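You operate a simulated robot arm through the tools that you are given. There is no shell and no other tool. Be economical: measure what you need, move in short steps, check, and stop when the job is done.

You are at the controls of a simulated robot arm. One attempt, no reset.

## Task
Fetch the green can marked "grease" from the top of the grey lift deck and stand it on top of the short orange reel. Fetch the teal can marked "OIL" from the cream table and stand it on the shelf under the red table. Put the purple peg on the top of the grey lift deck away on the top of the cream bench. Open the orange drawer, take the green block on the top of the grey lift deck and put it away on the top of the cream chest, then shut the drawer. Put the 62 mm short mandrel from the deck of the cart on the white card there and the 56 mm short mandrel on the top of the white bench. The order is free. Set down upright: green can, teal can.

The check looks at the end state, three seconds after you hand in, the way a careful person would. Anything else that was tipped, shoved, dropped, spilled or broken makes it a failure.

## Robot
A 7-joint arm with a fingered hand on a trunk, on a base that drives. Base frame: it is fixed to the floor where the robot stands at the start and does not move with it; the origin is under the middle of the robot, x ahead of it, y to its left, z up; the surface under the hand at the start is at about z = 0.55. Readings come in m, rad, newtons and seconds.
With the tool pointing down near the work surface it reaches from about 0.2 to 0.66 m from the robot's upright axis, wherever it stands. Its first joint turns from -2.007 to 2.007 rad. Places, roughly: green block (8x8x3 cm) [0.8, -0.3, 0.6]; green can [0.5, 0, 0.5]; orange drawer [-12.8, -0.3, 0.8]; purple peg (5x5x9 cm) [0.6, 0, 0.6]; shelf under the red table [-1.5, 4.4, 0.3]; short mandrel [-1.25, 0.75, 0.75]; short orange reel (6x6x5 cm) [0.5, -0.3, 0.6]; teal can [0.75, 1.5, 0.75]; top of the cream bench [-12.8, 9.5, 0.8]; top of the cream chest (38x23 cm) [-12.92, -0.4, 0.88]; top of the white bench [-2, 0.8, 0.8]; white card [-1.25, 0.5, 0.75]. Payload 3.1 kg.
Tool frame: the origin (TCP) lies between the finger pads and is the grasp point; the fingertips stand 0.022 m ahead of it; z points along the fingers, y is the line along which they close. Largest opening 0.112 m; the body of the gripper starts 0.06 m behind the TCP. The gripper is a hand of 3 fingers: y runs from the thumb to the fingers, the wrist lies at [0, 0, -0.218] in the tool frame.
Orientation is told as [roll, pitch, yaw] about the base's x, y, z axes, in that order, counted from this pose: with the fingers straight down and closing along the base's y, the tool's x points along the base's -x, its y along +y and its z along -z.

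## Interface
- The arm moves only by the tool nudge_tool. Its arguments are lists of equal length, an entry for each row: "slide": the shift along the tool's x, y, z in units of 25 mm (1.0 is 25 mm), a list of three; "delta_rot": the turn, a rotation vector about the tool's x, y, z in units of 6 degrees (1.0 is 6 degrees), a list of three. In form: {"slide": [[dx, dy, dz], ...], "delta_rot": [[rx, ry, rz], ...]}. A call has 1 to 12 rows; each row shifts and turns the commanded pose from where the row before left it, along the tool's axes as they then stand. A call with a number of a shift or a turn outside -1 to 1 is refused whole. Rows are played at 5 a second. More than 0.05 m and 0.15 rad between two rows, and nothing of the call is played. Where a pose cannot be reached the arm comes as near as it can. A force on the tool above 40 N (or 10 N above the force at the start of the call, whichever is more), or a blocked arm, ends the call early, and 0.2 s more pass. In this call time passes only in rows, and 0.2 s behind the last. It gives the time, the measured TCP pose, the force on the tool (base axes), the opening and the grip force at its end, in the units of the frame above (readings bear some noise), with the torque about the TCP (base axes, N m) and any sound that the robot's microphone picked up, and new pictures: "show" is both (left out), scene, wrist or none.
- Cameras (640 x 400 px; columns grow to the right, rows downward): "scene" is now at [0.0053, 0.1055, 1.379]; the picture's right is [-0.60, -0.80, 0.00], its down [-0.58, 0.43, -0.70] and it looks along [0.56, -0.42, -0.72] (base axes); focal length 264 px, centre (320, 200). "wrist" rides on the gripper at [0.066, 0.003, -0.08] in the tool frame; the picture's right is [-0.05, 1.00, 0.00], its down [-0.77, -0.04, -0.64] and it looks along [-0.64, -0.03, 0.77] (tool axes); focal length 275 px, centre (320, 200). There is no depth. A picture from a camera that has moved, and an enlarged one, comes with that camera's place and axes in the base frame and with its lens. The place of the scene camera against the robot may be out by one fixed shift of up to 0.012 m in any direction.
- raise_lower(by): slides the trunk up (or, below 0, down) by that many m; the arm and the scene camera ride with it, the base frame stays. It gives what a move gives, with no picture.
- base_move(legs): drives the robot by 1 to 6 legs, each [ahead, left, turn to the left] in m, m and rad, along the robot's own axes; the way and the turn of a leg run together, so that a leg with both is an arc; at most 1.5 m and 3.142 rad a leg. The arm and the cameras ride along, it lands a little off, and it stops where it bumps. It gives what a move gives, and a new picture of the scene camera.
- move_fingers(finger1, finger2, thumb_bend): sets how far each is bent, from 0 (flat) to 1 (curled in); at 0.3 the hand is open as for a grip, at 0.7 the pads meet at the TCP. One left out holds its place. A second passes; each finger stops where it meets its share of the squeeze, and holds until it gets a number again. It is the only way to open and close the hand. It gives what a move gives, with no picture; readings hold the bend of each and the force on the fingers (four entries, about 0 where the hand has none), thumb and palm.
- pan_tilt(pan, tilt): turns the head with the scene camera to pan (to the left, within 2.705 rad either way) and tilt (down, from -0.506 to 1.204), counted from straight ahead of the robot. It gives what a move gives, and a new picture of the scene camera.
- close_up(camera, box): a new picture of the part [left, top, right, bottom] of that camera's present view, enlarged. The clock stands still meanwhile.
- finish_job(): hands the job in; it is judged then, once.

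Go step by step. Nothing tells you exact positions but the pictures and the camera data: compare them with the known pose of the tool, close in by small moves and look again before you grip or let go. The budget is 207 turns and 260 pictures, counting those below and the enlarged ones. Unless the task says otherwise, let go and move clear before handing in, and close with one line.

The tools are called after "Emit:" by a JSON object that holds its "name" and its "arguments". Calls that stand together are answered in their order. nudge_tool: Moves the arm, as the interface text tells. Its arguments: {"type":"object","properties":{"slide":{"type":"array","items":{"type":"array","items":{"type":"number"}}},"delta_rot":{"type":"array","items":{"type":"array","items":{"type":"number"}}},"show":{"type":"string","enum":["both","scene","wrist","none"]}},"required":["slide","delta_rot"]} The other tools are called the same way: raise_lower (by) slides the trunk up or down; move_fingers (finger1, finger2, thumb_bend) moves the fingers one by one; base_move (legs) drives the base; pan_tilt (pan, tilt) turns the head that bears the scene camera; close_up (camera, box) takes an enlarged picture of a part of a camera's view; finish_job () hands the job in.

At the start:

```text
t: 0.0
position: [0.5013, -0.0629, 0.8931]
ee_rot: [0.001, -0.001, -0.001]
force: [-0.3, 0.0, -0.4]
ft_torque: [0.0, -0.01, 0.0]
finger_gap: 0.1122
grasp_force: 0.0
shape: jaw
bend: [0.3, 0.3, 0.3]
finger forces: [0.1, 0.0, 0.0, 0.1, 0.0, 0.0]
trunk travel left (down, up): [-0.5, 0.49]
robot x, y, heading: [0.0026, 0.0017, 0.0]
head pan, tilt: [-0.641, 0.801]
```

scene: 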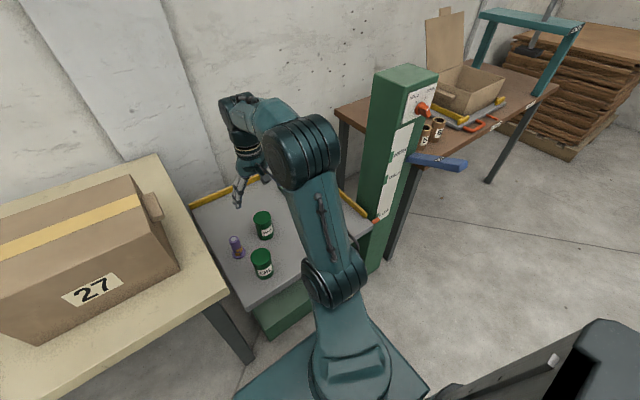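
wrist: 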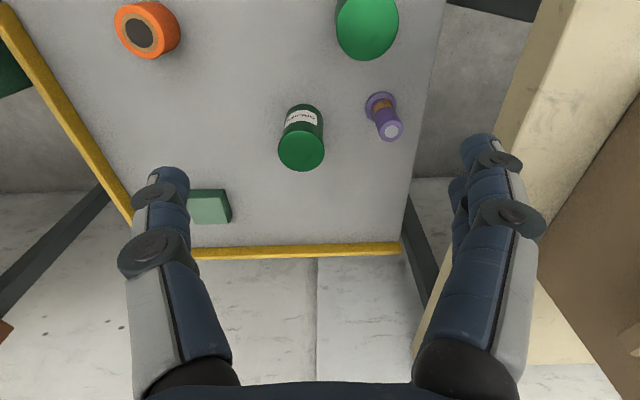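

I see the lift deck with two green cans, a purple peg, a green block and the orange reel. I need to read the can labels first.

Emit:
{"name": "close_up", "arguments": {"camera": "scene", "box": [200, 180, 320, 300]}}

Emit:
{"name": "close_up", "arguments": {"camera": "wrist", "box": [100, 0, 440, 260]}}

```text
3.33 times, centred on (260, 240) of scene
camera zoom: at [0.0053, 0.1055, 1.379], right [-0.6, -0.8, 0.0], down [-0.58, 0.43, -0.7], along [0.56, -0.42, -0.72], focal length 880 px, centre (520, 67)
```

zoom: 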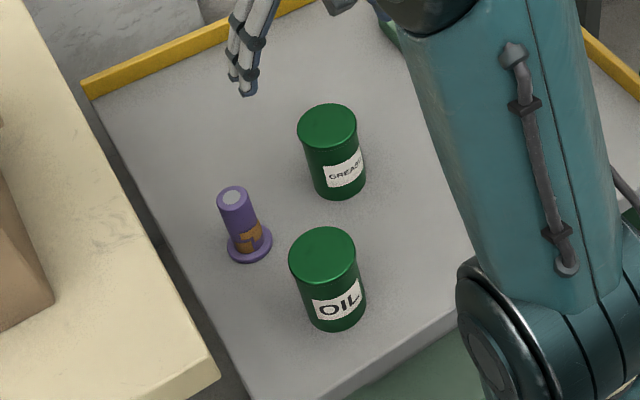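

```text
1.54 times, centred on (270, 130) of wrist
camera zoom: at [0.4356, -0.0613, 0.9716], right [0.05, 1.0, 0.0], down [0.77, -0.04, 0.64], along [0.64, -0.03, -0.77], focal length 424 px, centre (397, 308)
```

zoom: 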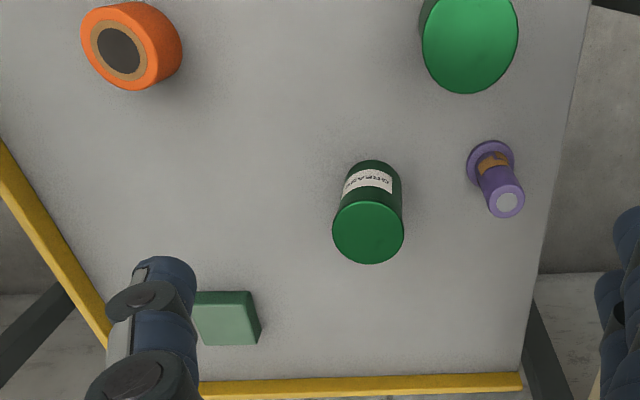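

The nearer can at about (0.625, -0.10) is the grease can; the other one is oil. The reel is near (0.48, -0.27). I move above the grease can.

Emit:
{"name": "nudge_tool", "arguments": {"slide": [[-0.83, -0.25, 0.9], [-0.83, -0.25, 0.9], [-0.83, -0.25, 0.9], [-0.83, -0.25, 0.9], [-0.83, -0.25, 0.9], [-0.83, -0.25, 0.9]], "delta_rot": [[0, 0, 0], [0, 0, 0], [0, 0, 0], [0, 0, 0], [0, 0, 0], [0, 0, 0]]}}

```text
t: 1.4
position: [0.6247, -0.0978, 0.756]
ee_rot: [0.0, -0.001, 0.002]
force: [0.4, -0.9, -0.5]
ft_torque: [-0.04, -0.02, 0.01]
finger_gap: 0.1118
grasp_force: 0.0
shape: jaw
bend: [0.3, 0.3, 0.3]
finger forces: [0.0, 0.0, 0.0, 0.0, 0.0, 0.0]
trunk travel left (down, up): [-0.5, 0.49]
robot x, y, heading: [0.0022, -0.0034, -0.001]
head pan, tilt: [-0.641, 0.801]
camera scene: at [0.006, 0.1055, 1.379], right [-0.6, -0.8, 0.0], down [-0.58, 0.43, -0.7], along [0.56, -0.42, -0.72], focal length 264 px, centre (320, 200)
camera wrist: at [0.5595, -0.096, 0.8344], right [0.05, 1.0, 0.0], down [0.77, -0.04, 0.64], along [0.63, -0.03, -0.77], focal length 275 px, centre (320, 200)
```

scene: 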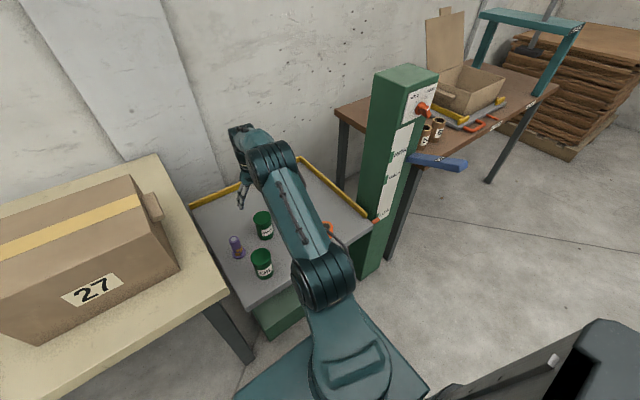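
wrist: 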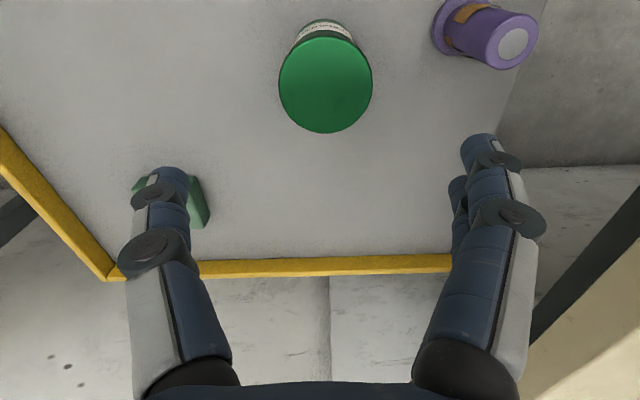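

The can top is centred near (0.616, -0.095), about z 0.655. I descend over it.

Emit:
{"name": "nudge_tool", "arguments": {"slide": [[0.3, 0.12, 0.9], [0, 0, 0.9], [0, 0, 0.9], [0, 0, 0.9], [0, 0, 0.9], [0, 0, 0.9]], "delta_rot": [[0, 0, 0], [0, 0, 0], [0, 0, 0], [0, 0, 0], [0, 0, 0], [0, 0, 0]]}}

Emit:
{"name": "close_up", "arguments": {"camera": "scene", "box": [200, 160, 320, 280]}}

```text
t: 2.8
position: [0.6172, -0.098, 0.6238]
ee_rot: [-0.001, 0.001, -0.001]
force: [0.0, 0.4, 0.8]
ft_torque: [0.0, -0.01, 0.0]
finger_gap: 0.1122
grasp_force: 0.0
shape: jaw
bend: [0.3, 0.3, 0.3]
finger forces: [0.1, 0.1, 0.1, 0.1, 0.1, 0.0]
trunk travel left (down, up): [-0.5, 0.49]
robot x, y, heading: [-0.0022, -0.0011, 0.003]
head pan, tilt: [-0.641, 0.801]
camera scene: at [0.0056, 0.1055, 1.379], right [-0.6, -0.8, 0.0], down [-0.58, 0.43, -0.7], along [0.56, -0.42, -0.72], focal length 264 px, centre (320, 200)
camera wrist: at [0.5518, -0.0951, 0.7016], right [0.05, 1.0, 0.0], down [0.77, -0.04, 0.64], along [0.64, -0.03, -0.77], focal length 275 px, centre (320, 200)
```

scene: 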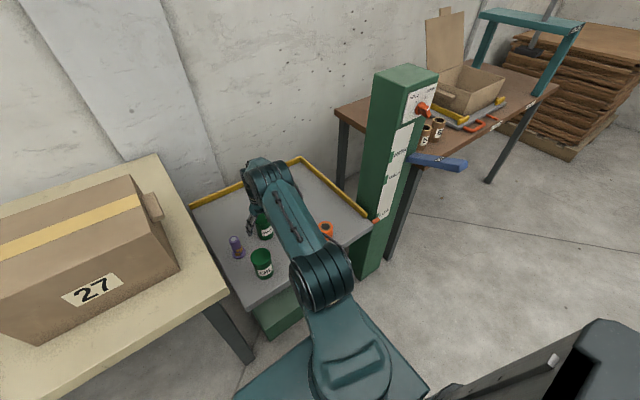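
wrist: 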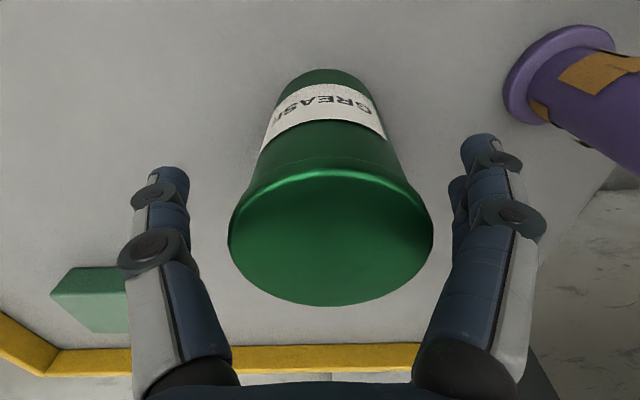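

```text
3.33 times, centred on (260, 220) of scene
camera zoom: at [0.0056, 0.1055, 1.379], right [-0.6, -0.8, 0.0], down [-0.58, 0.43, -0.7], along [0.56, -0.42, -0.72], focal length 880 px, centre (520, 133)
```

zoom: 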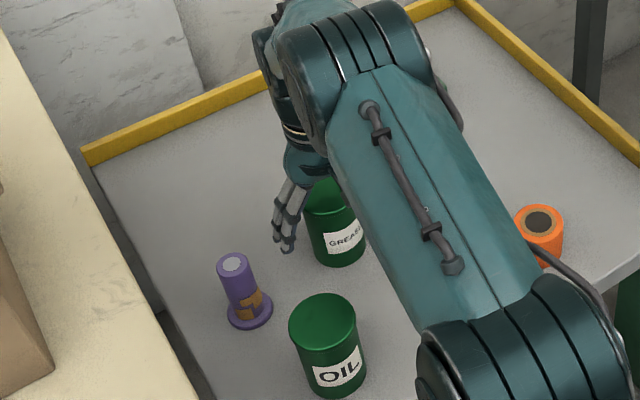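

Centred within a few mm. I lower 1 cm more and close the hand.

Emit:
{"name": "nudge_tool", "arguments": {"slide": [[0.2, 0.1, 0.4]], "delta_rot": [[0, 0, 0]], "show": "none"}}

Emit:
{"name": "move_fingers", "arguments": {"finger1": 0.7, "finger2": 0.7, "thumb_bend": 0.7}}

Emit:
{"name": "nudge_tool", "arguments": {"slide": [[0, 0, -0.4], [0, 0, -1], [0, 0, -1], [0, 0, -1]], "delta_rot": [[0, 0, 0], [0, 0, 0], [0, 0, 0], [0, 0, 0]]}}

```text
t: 3.2
position: [0.6125, -0.0959, 0.6121]
ee_rot: [0.0, -0.001, -0.001]
force: [0.0, -0.6, 0.6]
ft_torque: [0.01, -0.01, 0.02]
finger_gap: 0.112
grasp_force: 0.0
shape: jaw
bend: [0.3, 0.3, 0.3]
finger forces: [0.0, 0.1, 0.0, 0.0, 0.1, 0.0]
trunk travel left (down, up): [-0.5, 0.49]
robot x, y, heading: [0.0011, -0.0001, -0.0]
head pan, tilt: [-0.641, 0.801]
```

```text
t: 4.2
position: [0.6116, -0.0948, 0.614]
ee_rot: [-0.001, -0.001, 0.0]
force: [-0.8, 0.4, -0.3]
ft_torque: [0.08, -0.01, -0.01]
finger_gap: 0.05
grasp_force: 18.1
shape: fingers
bend: [0.54, 0.52, 0.57]
finger forces: [8.6, 9.8, 0.1, 0.0, 17.5, 0.1]
trunk travel left (down, up): [-0.5, 0.49]
robot x, y, heading: [0.0002, -0.0, 0.002]
head pan, tilt: [-0.641, 0.801]
```

```text
t: 5.2
position: [0.6131, -0.094, 0.6969]
ee_rot: [-0.001, -0.001, 0.001]
force: [0.5, -0.6, -3.9]
ft_torque: [0.02, -0.01, 0.02]
finger_gap: 0.0499
grasp_force: 18.1
shape: fingers
bend: [0.54, 0.52, 0.57]
finger forces: [8.5, 9.7, 0.1, 0.0, 17.9, 0.1]
trunk travel left (down, up): [-0.5, 0.49]
robot x, y, heading: [0.0018, 0.0023, 0.0]
head pan, tilt: [-0.641, 0.801]
camera scene: at [0.0055, 0.1056, 1.379], right [-0.6, -0.8, 0.0], down [-0.58, 0.43, -0.7], along [0.56, -0.42, -0.72], focal length 264 px, centre (320, 200)
camera wrist: at [0.548, -0.0909, 0.7763], right [0.05, 1.0, 0.0], down [0.77, -0.04, 0.64], along [0.63, -0.03, -0.77], focal length 275 px, centre (320, 200)
```

scene: 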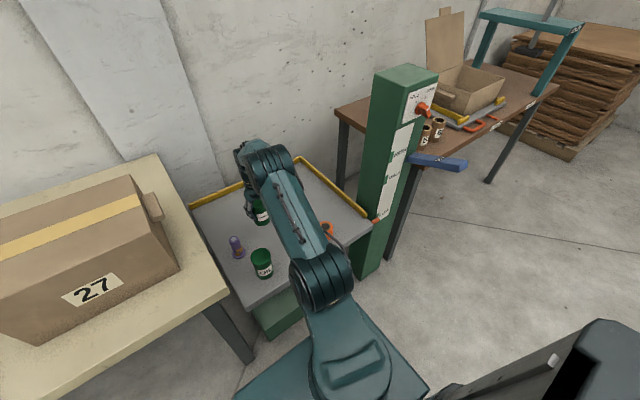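
wrist: 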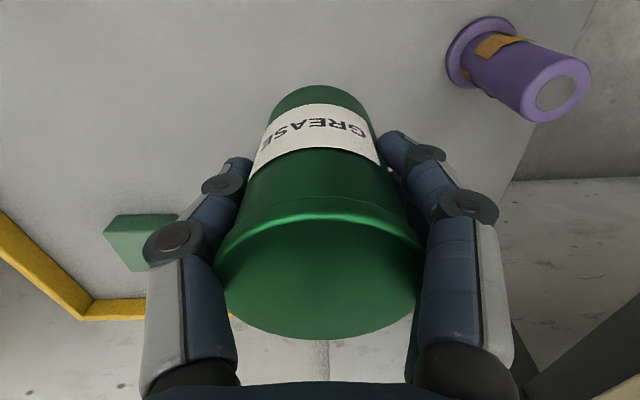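

The can is up. I carry it toward the reel, stopping short to look.

Emit:
{"name": "nudge_tool", "arguments": {"slide": [[0.9, -0.6, -0.9], [0.9, -0.6, -0.3], [0.9, -0.6, 0], [0.9, -0.6, 0], [0.9, -0.6, 0], [0.9, -0.6, 0]], "delta_rot": [[0, 0, 0], [0, 0, 0], [0, 0, 0], [0, 0, 0], [0, 0, 0], [0, 0, 0]]}}

Emit:
{"name": "close_up", "arguments": {"camera": "scene", "box": [240, 160, 360, 280]}}

```text
t: 6.6
position: [0.4776, -0.1859, 0.7256]
ee_rot: [0.0, 0.0, 0.0]
force: [-0.5, -0.1, -3.6]
ft_torque: [-0.02, 0.0, -0.01]
finger_gap: 0.0498
grasp_force: 18.0
shape: fingers
bend: [0.54, 0.52, 0.57]
finger forces: [8.5, 9.6, 0.1, 0.1, 17.8, 0.0]
trunk travel left (down, up): [-0.5, 0.49]
robot x, y, heading: [-0.0051, 0.0011, 0.001]
head pan, tilt: [-0.641, 0.801]
camera scene: at [0.0052, 0.105, 1.379], right [-0.6, -0.8, 0.0], down [-0.58, 0.43, -0.7], along [0.56, -0.42, -0.72], focal length 264 px, centre (320, 200)
camera wrist: at [0.4116, -0.1827, 0.8042], right [0.05, 1.0, 0.0], down [0.77, -0.04, 0.64], along [0.64, -0.03, -0.77], focal length 275 px, centre (320, 200)
```

scene: 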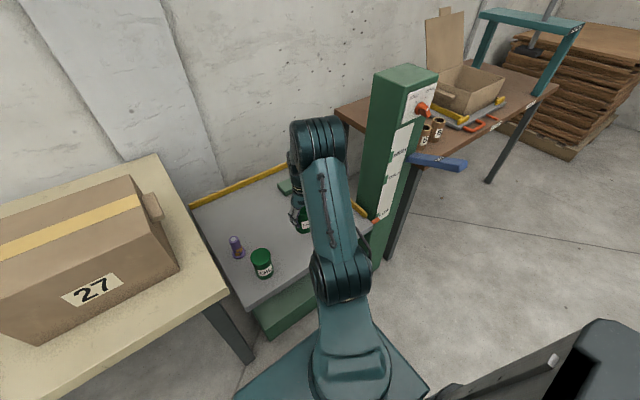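
wrist: 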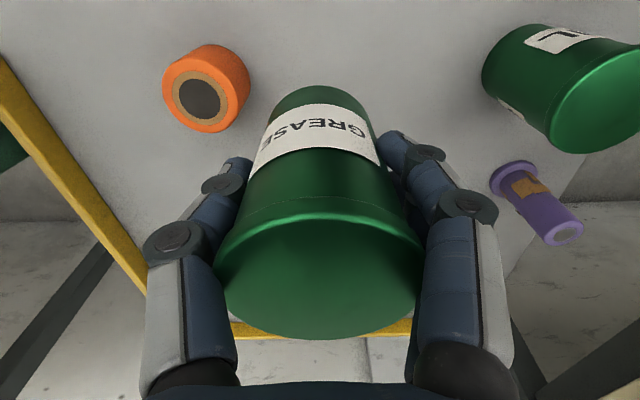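

```text
3.33 times, centred on (300, 220) of scene
camera zoom: at [0.0052, 0.105, 1.379], right [-0.6, -0.8, 0.0], down [-0.58, 0.43, -0.7], along [0.56, -0.42, -0.72], focal length 880 px, centre (387, 133)
```

zoom: 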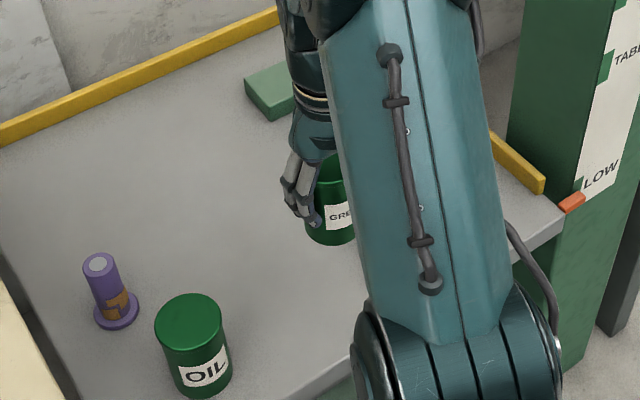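

Reel at (0.479, -0.274), top about z 0.60. I move over it and go down to just above contact.

Emit:
{"name": "nudge_tool", "arguments": {"slide": [[-0.06, -0.9, 0], [0, -0.9, 0], [0, -0.9, 0], [0, -0.84, 0], [0, 0, 0.8], [0, 0, 0.8]], "delta_rot": [[0, 0, 0], [0, 0, 0], [0, 0, 0], [0, 0, 0], [0, 0, 0], [0, 0, 0]]}}

Emit:
{"name": "close_up", "arguments": {"camera": "scene", "box": [280, 180, 380, 280]}}

```text
t: 8.0
position: [0.4798, -0.2733, 0.6866]
ee_rot: [0.001, 0.002, 0.0]
force: [0.5, -0.5, -2.4]
ft_torque: [0.02, 0.03, 0.01]
finger_gap: 0.0497
grasp_force: 17.9
shape: fingers
bend: [0.54, 0.52, 0.57]
finger forces: [8.5, 9.7, 0.0, 0.1, 17.7, 0.1]
trunk travel left (down, up): [-0.5, 0.49]
robot x, y, heading: [-0.001, 0.0021, -0.004]
head pan, tilt: [-0.641, 0.801]
camera scene: at [0.0059, 0.105, 1.379], right [-0.6, -0.8, 0.0], down [-0.58, 0.43, -0.7], along [0.56, -0.42, -0.72], focal length 264 px, centre (320, 200)
camera wrist: at [0.4143, -0.2717, 0.7652], right [0.05, 1.0, 0.0], down [0.77, -0.04, 0.64], along [0.63, -0.03, -0.77], focal length 275 px, centre (320, 200)
```

scene: 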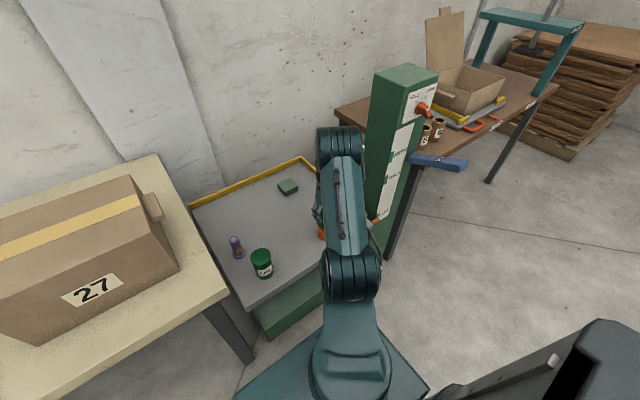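
wrist: 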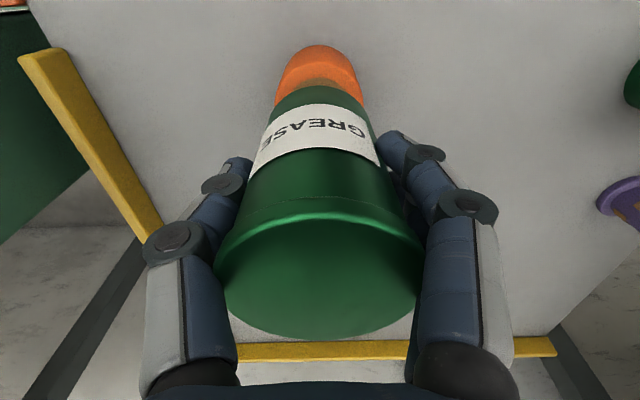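

```text
4.00 times, centred on (330, 230) of scene
camera zoom: at [0.0059, 0.105, 1.379], right [-0.6, -0.8, 0.0], down [-0.58, 0.43, -0.7], along [0.56, -0.42, -0.72], focal length 1055 px, centre (280, 80)
```

zoom: 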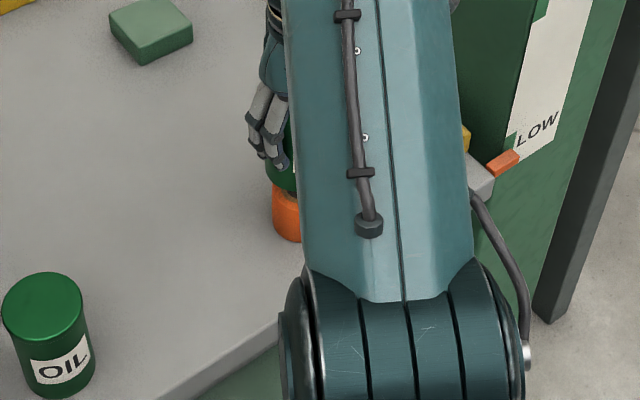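

Aligned. I lower gently.

Emit:
{"name": "nudge_tool", "arguments": {"slide": [[0, 0, 0.3], [0, 0, 0.25], [0, 0, 0.2], [0, 0, 0.1]], "delta_rot": [[0, 0, 0], [0, 0, 0], [0, 0, 0], [0, 0, 0]], "show": "wrist"}}

```text
t: 9.0
position: [0.4799, -0.2744, 0.6657]
ee_rot: [0.001, -0.001, 0.0]
force: [-0.3, 0.2, -2.9]
ft_torque: [0.0, 0.02, 0.01]
finger_gap: 0.0499
grasp_force: 17.8
shape: fingers
bend: [0.54, 0.52, 0.57]
finger forces: [8.5, 9.7, 0.0, 0.1, 17.8, 0.0]
trunk travel left (down, up): [-0.5, 0.49]
robot x, y, heading: [-0.0016, -0.0002, 0.005]
head pan, tilt: [-0.641, 0.801]
camera wrist: at [0.4147, -0.272, 0.7442], right [0.05, 1.0, 0.0], down [0.77, -0.04, 0.64], along [0.64, -0.03, -0.77], focal length 275 px, centre (320, 200)
```

wrist: 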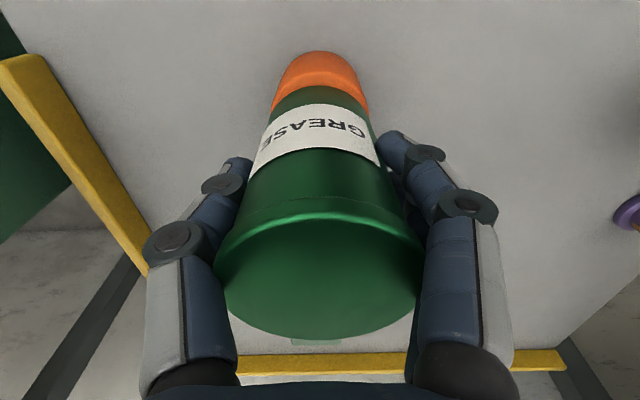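

Emit:
{"name": "nudge_tool", "arguments": {"slide": [[0, 0, 0.08], [0, 0, 0.08]], "delta_rot": [[0, 0, 0], [0, 0, 0]], "show": "none"}}

```text
t: 9.6
position: [0.4808, -0.2761, 0.6637]
ee_rot: [-0.001, 0.0, 0.0]
force: [0.5, -0.4, 0.1]
ft_torque: [0.02, 0.02, -0.01]
finger_gap: 0.0499
grasp_force: 18.2
shape: fingers
bend: [0.54, 0.52, 0.57]
finger forces: [8.5, 9.7, 0.1, 0.0, 18.1, 0.0]
trunk travel left (down, up): [-0.5, 0.49]
robot x, y, heading: [0.0, 0.0023, 0.001]
head pan, tilt: [-0.641, 0.801]
```

Contact: the weight has come off the hand. I open and rise.

Emit:
{"name": "move_fingers", "arguments": {"finger1": 0.3, "finger2": 0.3, "thumb_bend": 0.3}}

Emit:
{"name": "nudge_tool", "arguments": {"slide": [[0, 0, -0.5], [0, 0, -1], [0, 0, -1], [0, 0, -1], [0, 0, -1], [0, 0, -1], [0.5, 0.8, -0.5], [0.5, 0.8, 0], [0.5, 0.8, 0]], "delta_rot": [[0, 0, 0], [0, 0, 0], [0, 0, 0], [0, 0, 0], [0, 0, 0], [0, 0, 0], [0, 0, 0], [0, 0, 0], [0, 0, 0]]}}

```text
t: 10.6
position: [0.4798, -0.2755, 0.6629]
ee_rot: [-0.001, 0.001, -0.001]
force: [0.2, -0.9, 0.5]
ft_torque: [0.01, 0.04, -0.01]
finger_gap: 0.111
grasp_force: 0.1
shape: fingers
bend: [0.3, 0.3, 0.3]
finger forces: [0.1, 0.0, 0.0, 0.1, 0.0, 0.0]
trunk travel left (down, up): [-0.5, 0.49]
robot x, y, heading: [-0.002, -0.0047, -0.001]
head pan, tilt: [-0.641, 0.801]
```

```text
t: 12.6
position: [0.4433, -0.2161, 0.8111]
ee_rot: [0.0, 0.0, -0.001]
force: [0.0, 0.0, 0.9]
ft_torque: [0.01, 0.06, -0.03]
finger_gap: 0.1114
grasp_force: 0.0
shape: fingers
bend: [0.3, 0.3, 0.3]
finger forces: [0.0, 0.0, 0.1, 0.0, 0.0, 0.0]
trunk travel left (down, up): [-0.5, 0.49]
robot x, y, heading: [-0.0019, -0.0006, -0.005]
head pan, tilt: [-0.641, 0.801]
camera scene: at [0.005, 0.1059, 1.379], right [-0.6, -0.8, 0.0], down [-0.58, 0.43, -0.7], along [0.56, -0.42, -0.72], focal length 264 px, centre (320, 200)
camera wrist: at [0.3782, -0.2134, 0.8898], right [0.05, 1.0, 0.0], down [0.77, -0.04, 0.64], along [0.64, -0.03, -0.77], focal length 275 px, centre (320, 200)
```

scene: 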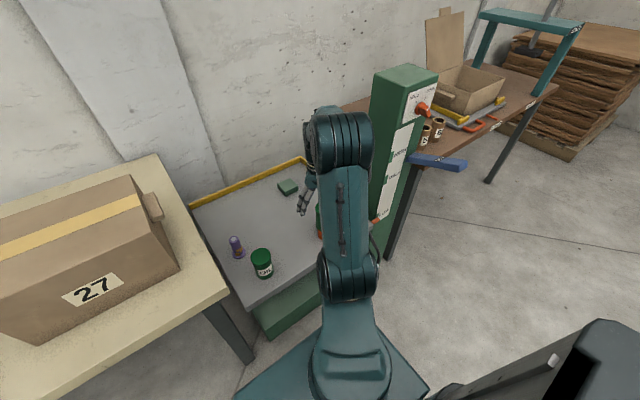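
wrist: 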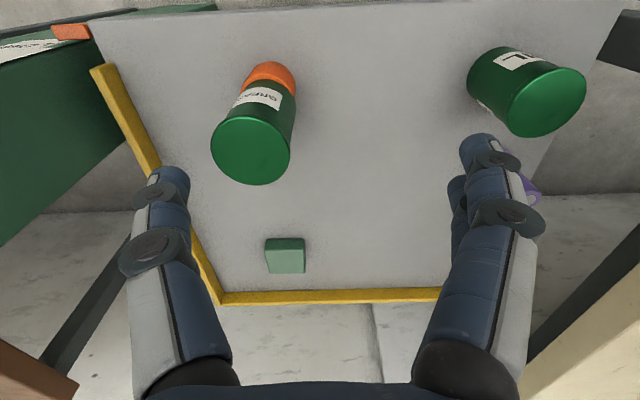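

The grease can stands on the reel. Now I look around to plan the driving.

Emit:
{"name": "pan_tilt", "arguments": {"pan": 1.0, "tilt": 0.45}}

Emit:
{"name": "pan_tilt", "arguments": {"pan": 2.6, "tilt": 0.45}}

Emit:
{"name": "pan_tilt", "arguments": {"pan": -2.2, "tilt": 0.45}}

```text
t: 14.3
position: [0.4443, -0.217, 0.81]
ee_rot: [0.001, 0.0, 0.0]
force: [0.3, 0.3, 0.1]
ft_torque: [-0.01, -0.02, 0.03]
finger_gap: 0.1111
grasp_force: 0.1
shape: fingers
bend: [0.3, 0.3, 0.3]
finger forces: [0.1, 0.1, 0.0, 0.0, 0.0, 0.1]
trunk travel left (down, up): [-0.5, 0.49]
robot x, y, heading: [-0.0022, 0.0007, -0.001]
head pan, tilt: [1.0, 0.45]
camera scene: at [-0.0096, 0.231, 1.4096], right [0.84, -0.54, 0.0], down [-0.24, -0.37, -0.9], along [0.49, 0.76, -0.44], focal length 264 px, centre (320, 200)
```

scene: 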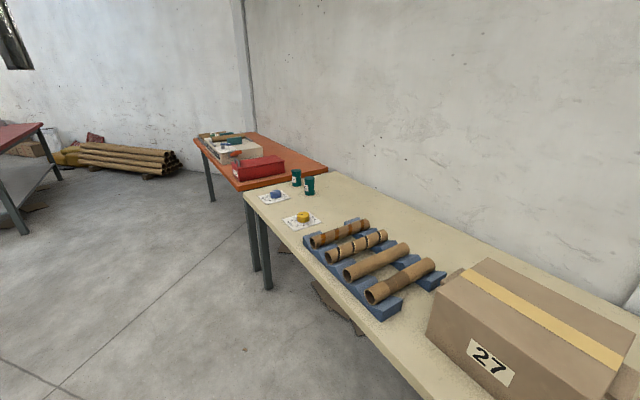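

```text
t: 16.0
position: [0.4435, -0.2172, 0.8108]
ee_rot: [0.001, 0.001, 0.0]
force: [-0.3, -0.2, -0.4]
ft_torque: [0.02, 0.0, -0.01]
finger_gap: 0.1112
grasp_force: 0.2
shape: fingers
bend: [0.3, 0.3, 0.3]
finger forces: [0.0, 0.1, 0.0, 0.1, 0.0, 0.0]
trunk travel left (down, up): [-0.5, 0.49]
robot x, y, heading: [0.0046, -0.0036, 0.002]
head pan, tilt: [2.601, 0.45]
camera scene: at [-0.1381, 0.2011, 1.4096], right [0.52, 0.86, 0.0], down [0.37, -0.22, -0.9], along [-0.77, 0.46, -0.44], focal length 264 px, centre (320, 200)
```

scene: 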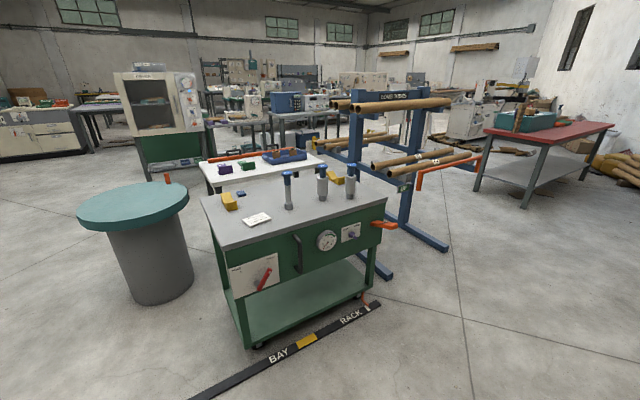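

```text
t: 19.8
position: [0.4434, -0.2164, 0.8112]
ee_rot: [0.001, -0.001, 0.001]
force: [-0.3, 1.0, 0.2]
ft_torque: [0.02, 0.02, -0.01]
finger_gap: 0.1109
grasp_force: 0.0
shape: fingers
bend: [0.3, 0.3, 0.3]
finger forces: [0.0, 0.1, 0.0, 0.1, 0.0, 0.0]
trunk travel left (down, up): [-0.5, 0.49]
robot x, y, heading: [0.0008, -0.0017, -0.002]
head pan, tilt: [-2.201, 0.45]
camera scene: at [-0.1134, 0.0794, 1.4096], right [-0.81, 0.59, 0.0], down [0.26, 0.35, -0.9], along [-0.53, -0.73, -0.44], focal length 264 px, centre (320, 200)
```

scene: 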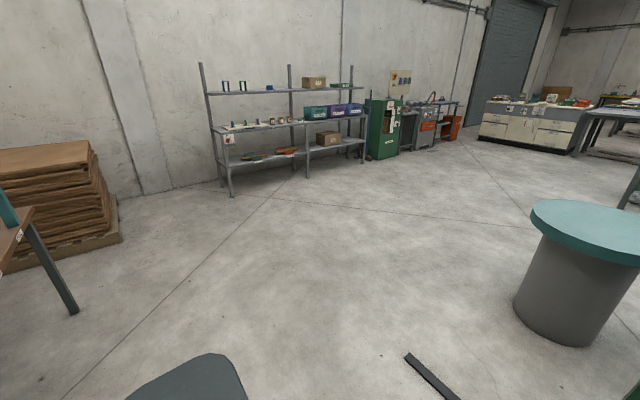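

I see the cart with three mandrels behind me to the left, the drum, and the white bench beyond it. The teal cans are on the cream table's far end. I take a closer look at the cart.

Emit:
{"name": "pan_tilt", "arguments": {"pan": 2.6, "tilt": 0.6}}

Emit:
{"name": "close_up", "arguments": {"camera": "scene", "box": [180, 80, 420, 230]}}

Emit:
{"name": "close_up", "arguments": {"camera": "scene", "box": [190, 200, 430, 350]}}

```text
t: 23.6
position: [0.4448, -0.2169, 0.8111]
ee_rot: [-0.001, 0.001, 0.0]
force: [0.2, -0.5, 0.0]
ft_torque: [-0.02, 0.01, 0.0]
finger_gap: 0.1111
grasp_force: 0.0
shape: fingers
bend: [0.3, 0.3, 0.3]
finger forces: [0.0, 0.0, 0.1, 0.0, 0.0, 0.0]
trunk travel left (down, up): [-0.5, 0.49]
robot x, y, heading: [-0.0039, 0.0024, -0.002]
head pan, tilt: [2.601, 0.6]
camera scene: at [-0.135, 0.1992, 1.3961], right [0.52, 0.86, 0.0], down [0.48, -0.29, -0.83], along [-0.71, 0.43, -0.56], focal length 264 px, centre (320, 200)
```

scene: 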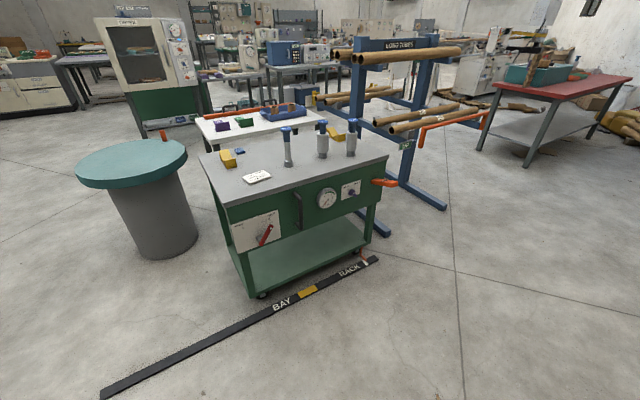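

```text
2.67 times, centred on (300, 155) of scene
camera zoom: at [-0.135, 0.1992, 1.3961], right [0.52, 0.86, 0.0], down [0.48, -0.29, -0.83], along [-0.71, 0.43, -0.56], focal length 704 px, centre (373, 320)
```

zoom: 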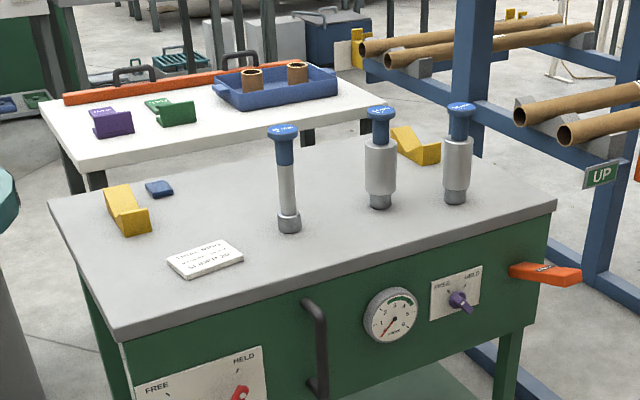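

```text
2.67 times, centred on (310, 275) of scene
camera zoom: at [-0.135, 0.1992, 1.3961], right [0.52, 0.86, 0.0], down [0.48, -0.29, -0.83], along [-0.71, 0.43, -0.56], focal length 704 px, centre (347, 0)
```

zoom: 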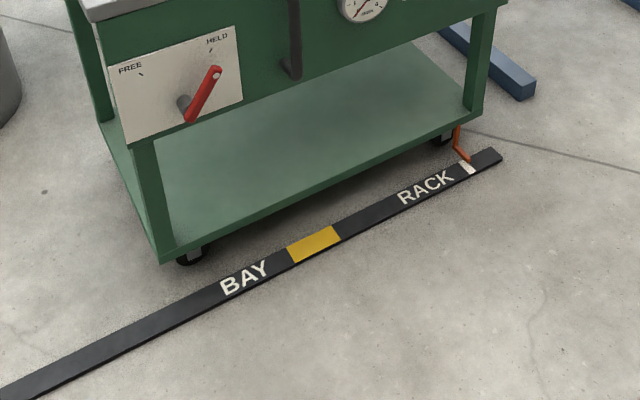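

Emit:
{"name": "close_up", "arguments": {"camera": "scene", "box": [235, 115, 375, 200]}}

Emit:
{"name": "close_up", "arguments": {"camera": "scene", "box": [275, 118, 305, 138]}}

Emit:
{"name": "close_up", "arguments": {"camera": "scene", "box": [312, 112, 362, 138]}}

Emit:
{"name": "close_up", "arguments": {"camera": "scene", "box": [240, 165, 275, 188]}}

```text
4.57 times, centred on (305, 158) of scene
camera zoom: at [-0.135, 0.1992, 1.3961], right [0.52, 0.86, 0.0], down [0.48, -0.29, -0.83], along [-0.71, 0.43, -0.56], focal length 1206 px, centre (389, 394)
```

zoom: 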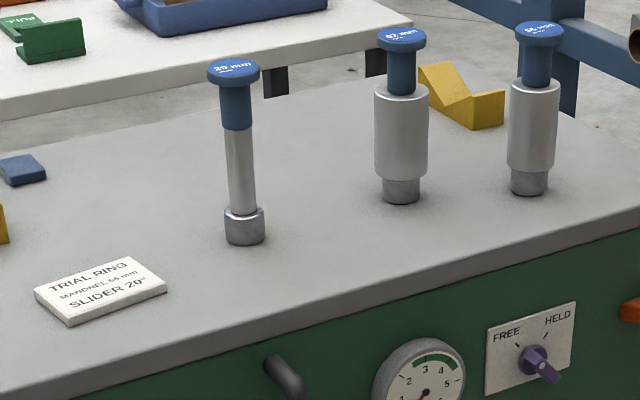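

```text
16.00 times, centred on (290, 128) of scene
camera zoom: at [-0.135, 0.1992, 1.3961], right [0.52, 0.86, 0.0], down [0.48, -0.29, -0.83], along [-0.71, 0.43, -0.56], focal length 4221 px, centre (800, 1352)
```

zoom: 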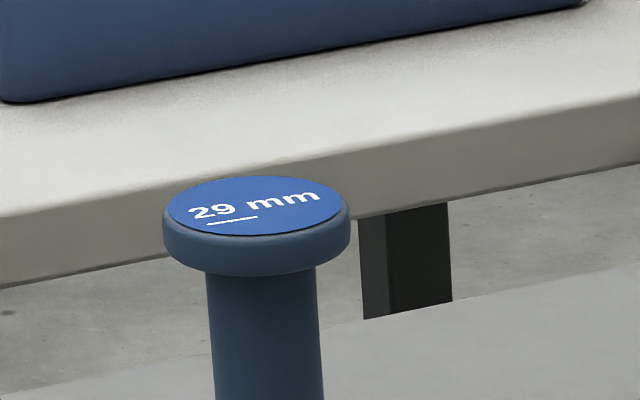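

```text
12.80 times, centred on (337, 125) of scene
camera zoom: at [-0.135, 0.1992, 1.3961], right [0.52, 0.86, 0.0], down [0.48, -0.29, -0.83], along [-0.71, 0.43, -0.56], focal length 3377 px, centre (102, 1160)
```

zoom: 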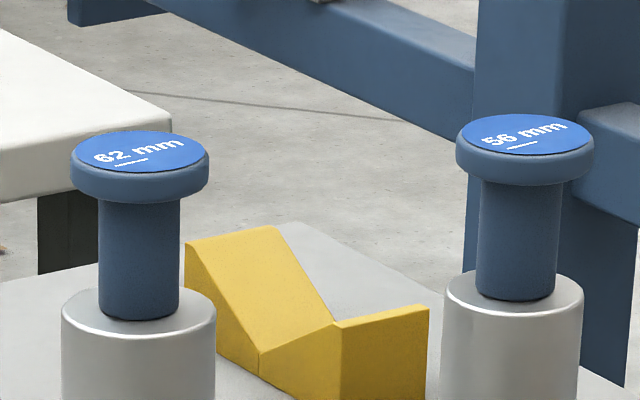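

```text
16.00 times, centred on (258, 176) of scene
camera zoom: at [-0.135, 0.1992, 1.3961], right [0.52, 0.86, 0.0], down [0.48, -0.29, -0.83], along [-0.71, 0.43, -0.56], focal length 4221 px, centre (1320, 576)
```

zoom: 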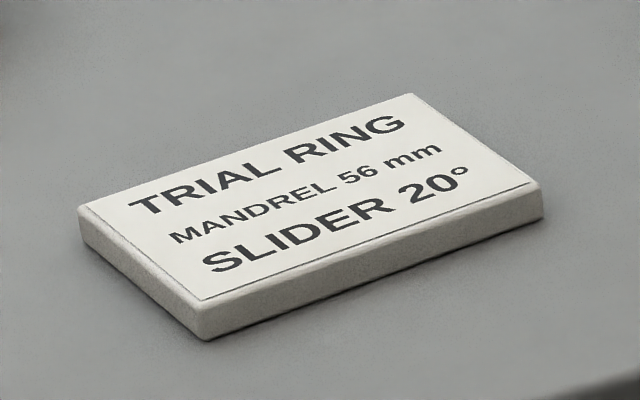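

The middle mandrel is the 62 mm one at about (-1.33, 0.94), the right one is the 56 mm at (-1.26, 1.09), and the card is near (-1.29, 0.53). I back off, turn around and move alongside the cart.

Emit:
{"name": "base_move", "arguments": {"legs": [[-0.45, 0, 0], [0, 0, 3.14], [0, -0.8, 0]]}}

Emit:
{"name": "raise_lower", "arguments": {"by": 0.3}}

Emit:
{"name": "pan_tilt", "arguments": {"pan": 0.0, "tilt": 0.75}}

```text
t: 37.6
position: [-0.9421, 0.9958, 0.8103]
ee_rot: [0.0, 0.0, -3.101]
force: [0.3, -0.6, -0.7]
ft_torque: [0.03, 0.03, 0.04]
finger_gap: 0.111
grasp_force: 0.0
shape: fingers
bend: [0.3, 0.3, 0.3]
finger forces: [0.1, 0.0, 0.0, 0.0, 0.1, 0.0]
trunk travel left (down, up): [-0.5, 0.49]
robot x, y, heading: [-0.4875, 0.7978, -3.102]
head pan, tilt: [2.601, 0.6]
camera scene: at [-0.3458, 0.6055, 1.3961], right [-0.48, -0.88, 0.0], down [-0.5, 0.27, -0.83], along [0.72, -0.4, -0.56], focal length 264 px, centre (320, 200)
```

scene: 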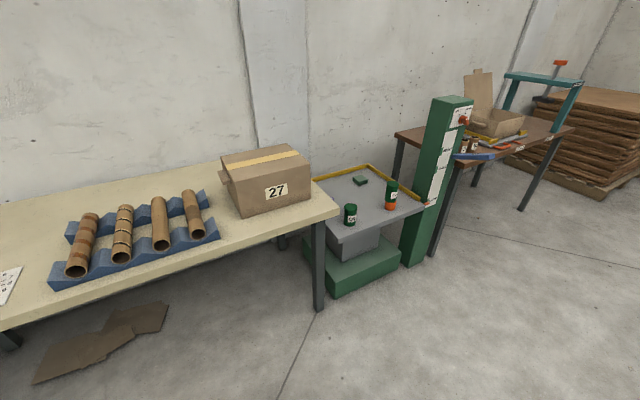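

```text
t: 40.6
position: [-0.942, 0.9948, 1.111]
ee_rot: [0.0, 0.001, -3.101]
force: [0.0, -0.3, -0.2]
ft_torque: [0.03, 0.0, 0.02]
finger_gap: 0.1114
grasp_force: 0.1
shape: fingers
bend: [0.3, 0.3, 0.3]
finger forces: [0.0, 0.0, 0.0, 0.1, 0.1, 0.1]
trunk travel left (down, up): [-0.8, 0.19]
robot x, y, heading: [-0.4879, 0.7956, -3.102]
head pan, tilt: [2.601, 0.6]
```

```text
t: 43.0
position: [-0.9425, 0.995, 1.1104]
ee_rot: [0.0, -0.001, -3.101]
force: [-0.3, -0.3, 0.0]
ft_torque: [0.01, 0.02, 0.04]
finger_gap: 0.1109
grasp_force: 0.1
shape: fingers
bend: [0.3, 0.3, 0.3]
finger forces: [0.0, 0.0, 0.1, 0.0, 0.1, 0.0]
trunk travel left (down, up): [-0.8, 0.19]
robot x, y, heading: [-0.4903, 0.7949, -3.098]
head pan, tilt: [0.0, 0.75]
camera scene: at [-0.5061, 0.6441, 1.6832], right [-0.04, 1.0, 0.0], down [0.68, 0.03, -0.73], along [-0.73, -0.03, -0.68], focal length 264 px, centre (320, 200)
```

scene: 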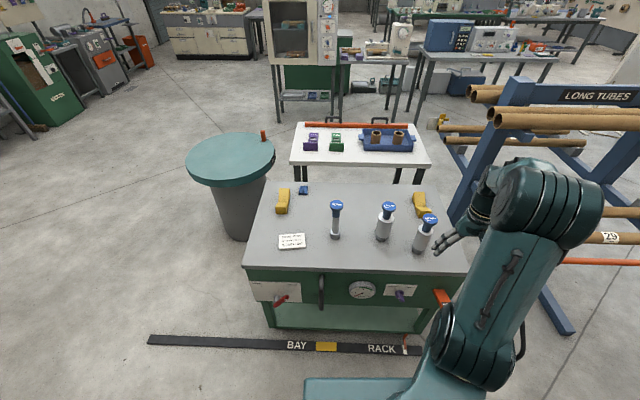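

Two-view triangulation puts the cart deck at z of about 0.80, with the 62 mm mandrel at (-1.23, 0.89), the 56 mm at (-1.17, 1.02) and the card at (-1.20, 0.50). I look at the white bench and the cart deck in detail.

Emit:
{"name": "close_up", "arguments": {"camera": "scene", "box": [280, 110, 440, 210]}}

Emit:
{"name": "base_move", "arguments": {"legs": [[0.13, 0.08, -0.04]]}}

```text
4.00 times, centred on (360, 160) of scene
camera zoom: at [-0.5061, 0.6441, 1.6832], right [-0.04, 1.0, 0.0], down [0.68, 0.03, -0.73], along [-0.73, -0.03, -0.68], focal length 1055 px, centre (160, 360)
```

zoom: 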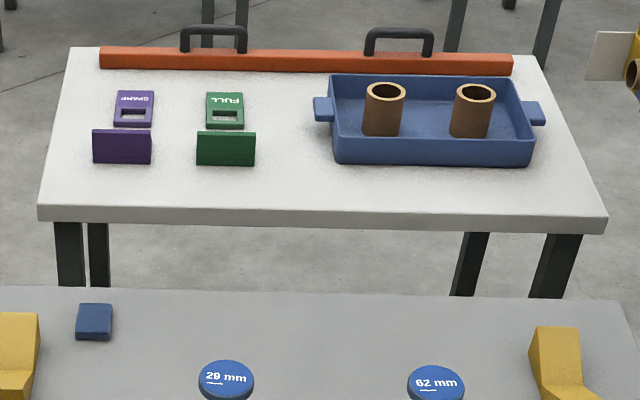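

```text
t: 44.3
position: [-1.0605, 0.9309, 1.1118]
ee_rot: [-0.001, 0.0, -3.138]
force: [-0.4, -0.3, -0.4]
ft_torque: [0.01, -0.04, 0.0]
finger_gap: 0.111
grasp_force: 0.1
shape: fingers
bend: [0.3, 0.3, 0.3]
finger forces: [0.0, 0.1, 0.0, 0.0, 0.1, 0.0]
trunk travel left (down, up): [-0.8, 0.19]
robot x, y, heading: [-0.6167, 0.7136, -3.134]
head pan, tilt: [0.0, 0.75]
camera scene: at [-0.6382, 0.5634, 1.6831], right [0.0, 1.0, 0.0], down [0.68, 0.0, -0.73], along [-0.73, 0.0, -0.68], focal length 264 px, centre (320, 200)
```

scene: 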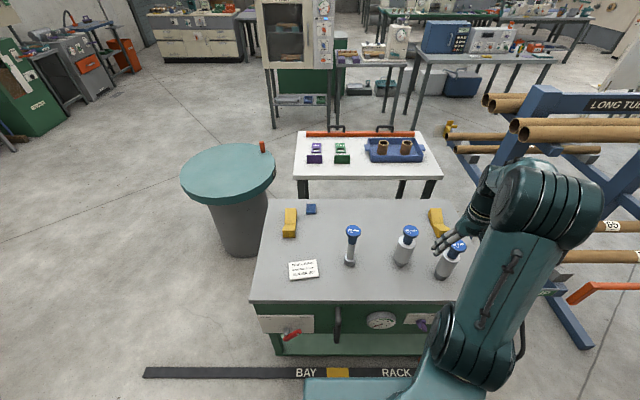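

Positions confirmed. I move the tool above the 62 mm mandrel to view it with the wrist camera.

Emit:
{"name": "nudge_tool", "arguments": {"slide": [[-1, 0.28, 0.3], [-1, 0.28, 0.3], [-1, 0.28, 0.3], [-1, 0.28, 0.3], [-1, 0.28, 0.3], [-1, 0.28, 0.3]], "delta_rot": [[0, 0, 0], [0, 0, 0], [0, 0, 0], [0, 0, 0], [0, 0, 0], [0, 0, 0]]}}

```text
t: 45.7
position: [-1.2112, 0.8863, 1.0665]
ee_rot: [0.001, 0.002, -3.14]
force: [0.0, -0.1, -0.6]
ft_torque: [0.01, -0.02, 0.0]
finger_gap: 0.1114
grasp_force: 0.0
shape: fingers
bend: [0.3, 0.3, 0.3]
finger forces: [0.0, 0.0, 0.1, 0.0, 0.0, 0.1]
trunk travel left (down, up): [-0.8, 0.19]
robot x, y, heading: [-0.6117, 0.717, -3.142]
head pan, tilt: [0.0, 0.75]
camera scene: at [-0.6396, 0.5632, 1.6831], right [0.0, 1.0, 0.0], down [0.68, 0.0, -0.73], along [-0.73, 0.0, -0.68], focal length 264 px, centre (320, 200)
camera wrist: at [-1.1444, 0.8839, 1.1441], right [-0.04, -1.0, 0.0], down [-0.77, 0.03, 0.63], along [-0.63, 0.03, -0.77], focal length 275 px, centre (320, 200)
```

scene: 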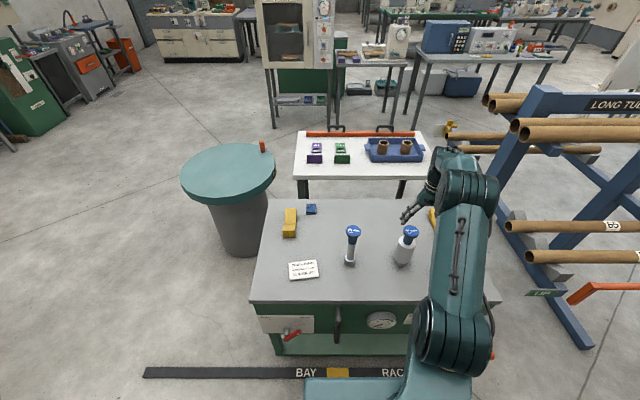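
wrist: 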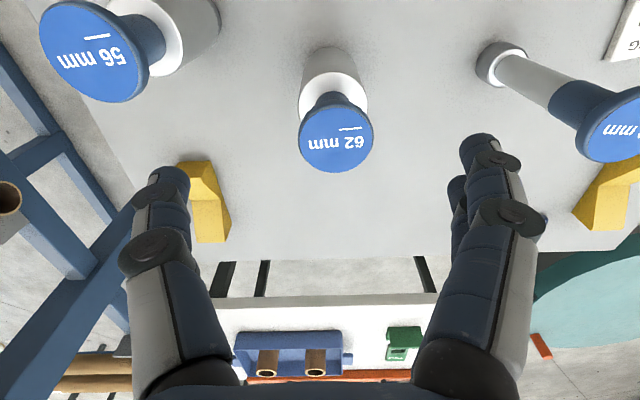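

Head top is near (-1.242, 0.877, 0.95). I descend to z 1.0 and re-check.

Emit:
{"name": "nudge_tool", "arguments": {"slide": [[-0.6, 0.2, 0.9], [-0.6, 0.2, 0.9], [0, 0, 0.8]], "delta_rot": [[0, 0, 0], [0, 0, 0], [0, 0, 0]]}}

Emit:
{"name": "close_up", "arguments": {"camera": "scene", "box": [370, 170, 470, 280]}}

```text
t: 46.5
position: [-1.2421, 0.8776, 1.0012]
ee_rot: [-0.001, -0.001, -3.138]
force: [0.5, -0.2, 0.4]
ft_torque: [0.0, 0.03, 0.02]
finger_gap: 0.1112
grasp_force: 0.0
shape: fingers
bend: [0.3, 0.3, 0.3]
finger forces: [0.0, 0.0, 0.0, 0.0, 0.1, 0.0]
trunk travel left (down, up): [-0.8, 0.19]
robot x, y, heading: [-0.6184, 0.7149, -3.139]
head pan, tilt: [0.0, 0.75]
camera scene: at [-0.6377, 0.5639, 1.6832], right [0.0, 1.0, 0.0], down [0.68, 0.0, -0.73], along [-0.73, 0.0, -0.68], focal length 264 px, centre (320, 200)
camera wrist: at [-1.175, 0.8742, 1.0802], right [-0.04, -1.0, 0.0], down [-0.77, 0.03, 0.64], along [-0.64, 0.03, -0.77], focal length 275 px, centre (320, 200)
```

scene: 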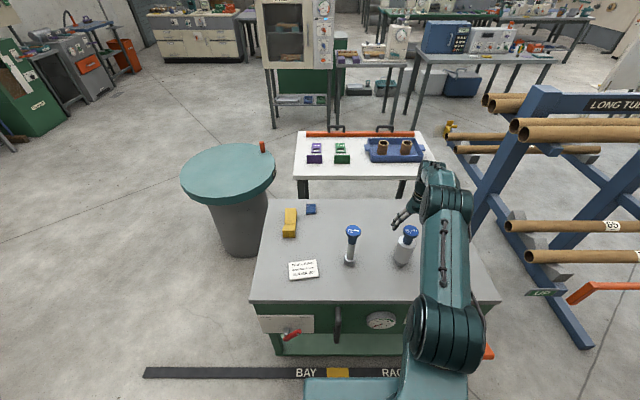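
wrist: 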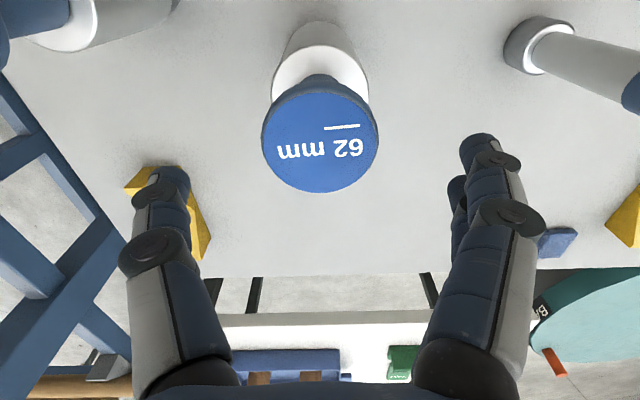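

```text
3.64 times, centred on (420, 225) of scene
camera zoom: at [-0.6377, 0.5639, 1.6832], right [0.0, 1.0, 0.0], down [0.68, 0.0, -0.73], along [-0.73, 0.0, -0.68], focal length 959 px, centre (-44, 109)
```

zoom: 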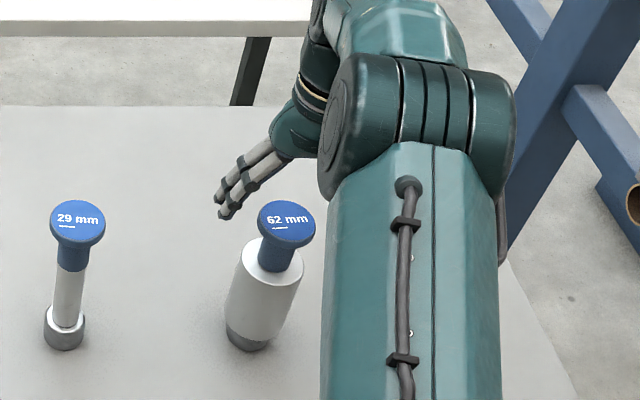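

I lower around the head so the pads sit on the blue neck.

Emit:
{"name": "nudge_tool", "arguments": {"slide": [[0.34, 0, 0.8], [0, 0, 0.8], [0, 0, 0.8], [0, 0, 0.8]], "delta_rot": [[0, 0, 0], [0, 0, 0], [0, 0, 0], [0, 0, 0]]}}

Emit:
{"name": "close_up", "arguments": {"camera": "scene", "box": [370, 170, 470, 280]}}

```text
t: 47.5
position: [-1.2325, 0.8793, 0.9217]
ee_rot: [-0.002, -0.003, -3.138]
force: [-0.1, -0.1, 5.2]
ft_torque: [-0.03, -0.01, -0.05]
finger_gap: 0.1113
grasp_force: 2.4
shape: fingers
bend: [0.3, 0.3, 0.3]
finger forces: [0.1, 2.7, 0.1, 0.0, 2.1, 0.1]
trunk travel left (down, up): [-0.8, 0.19]
robot x, y, heading: [-0.6174, 0.7178, -3.14]
head pan, tilt: [0.0, 0.75]
camera scene: at [-0.6368, 0.5631, 1.6833], right [0.0, 1.0, 0.0], down [0.68, 0.0, -0.73], along [-0.73, 0.0, -0.68], focal length 264 px, centre (320, 200)
camera wrist: at [-1.1652, 0.8753, 0.9994], right [-0.04, -1.0, 0.0], down [-0.77, 0.03, 0.64], along [-0.64, 0.03, -0.77], focal length 275 px, centre (320, 200)
```

scene: 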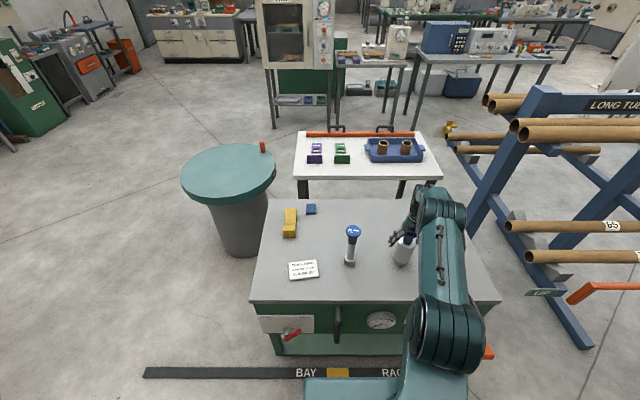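
wrist: 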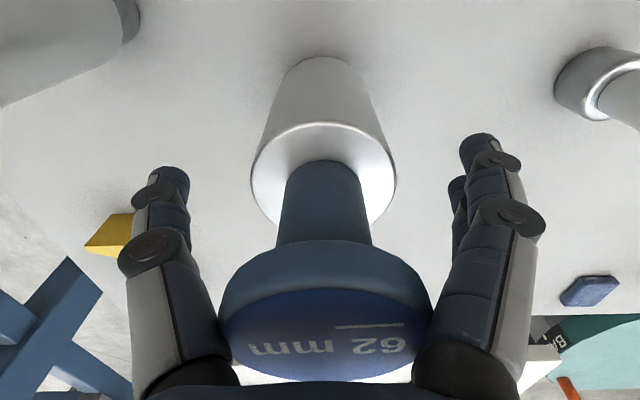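

```text
3.64 times, centred on (420, 225) of scene
camera zoom: at [-0.6368, 0.5631, 1.6833], right [0.0, 1.0, 0.0], down [0.68, 0.0, -0.73], along [-0.73, 0.0, -0.68], focal length 959 px, centre (-44, 109)
```

zoom: 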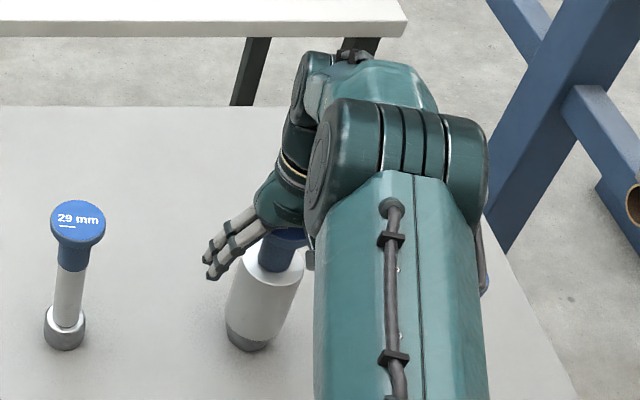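

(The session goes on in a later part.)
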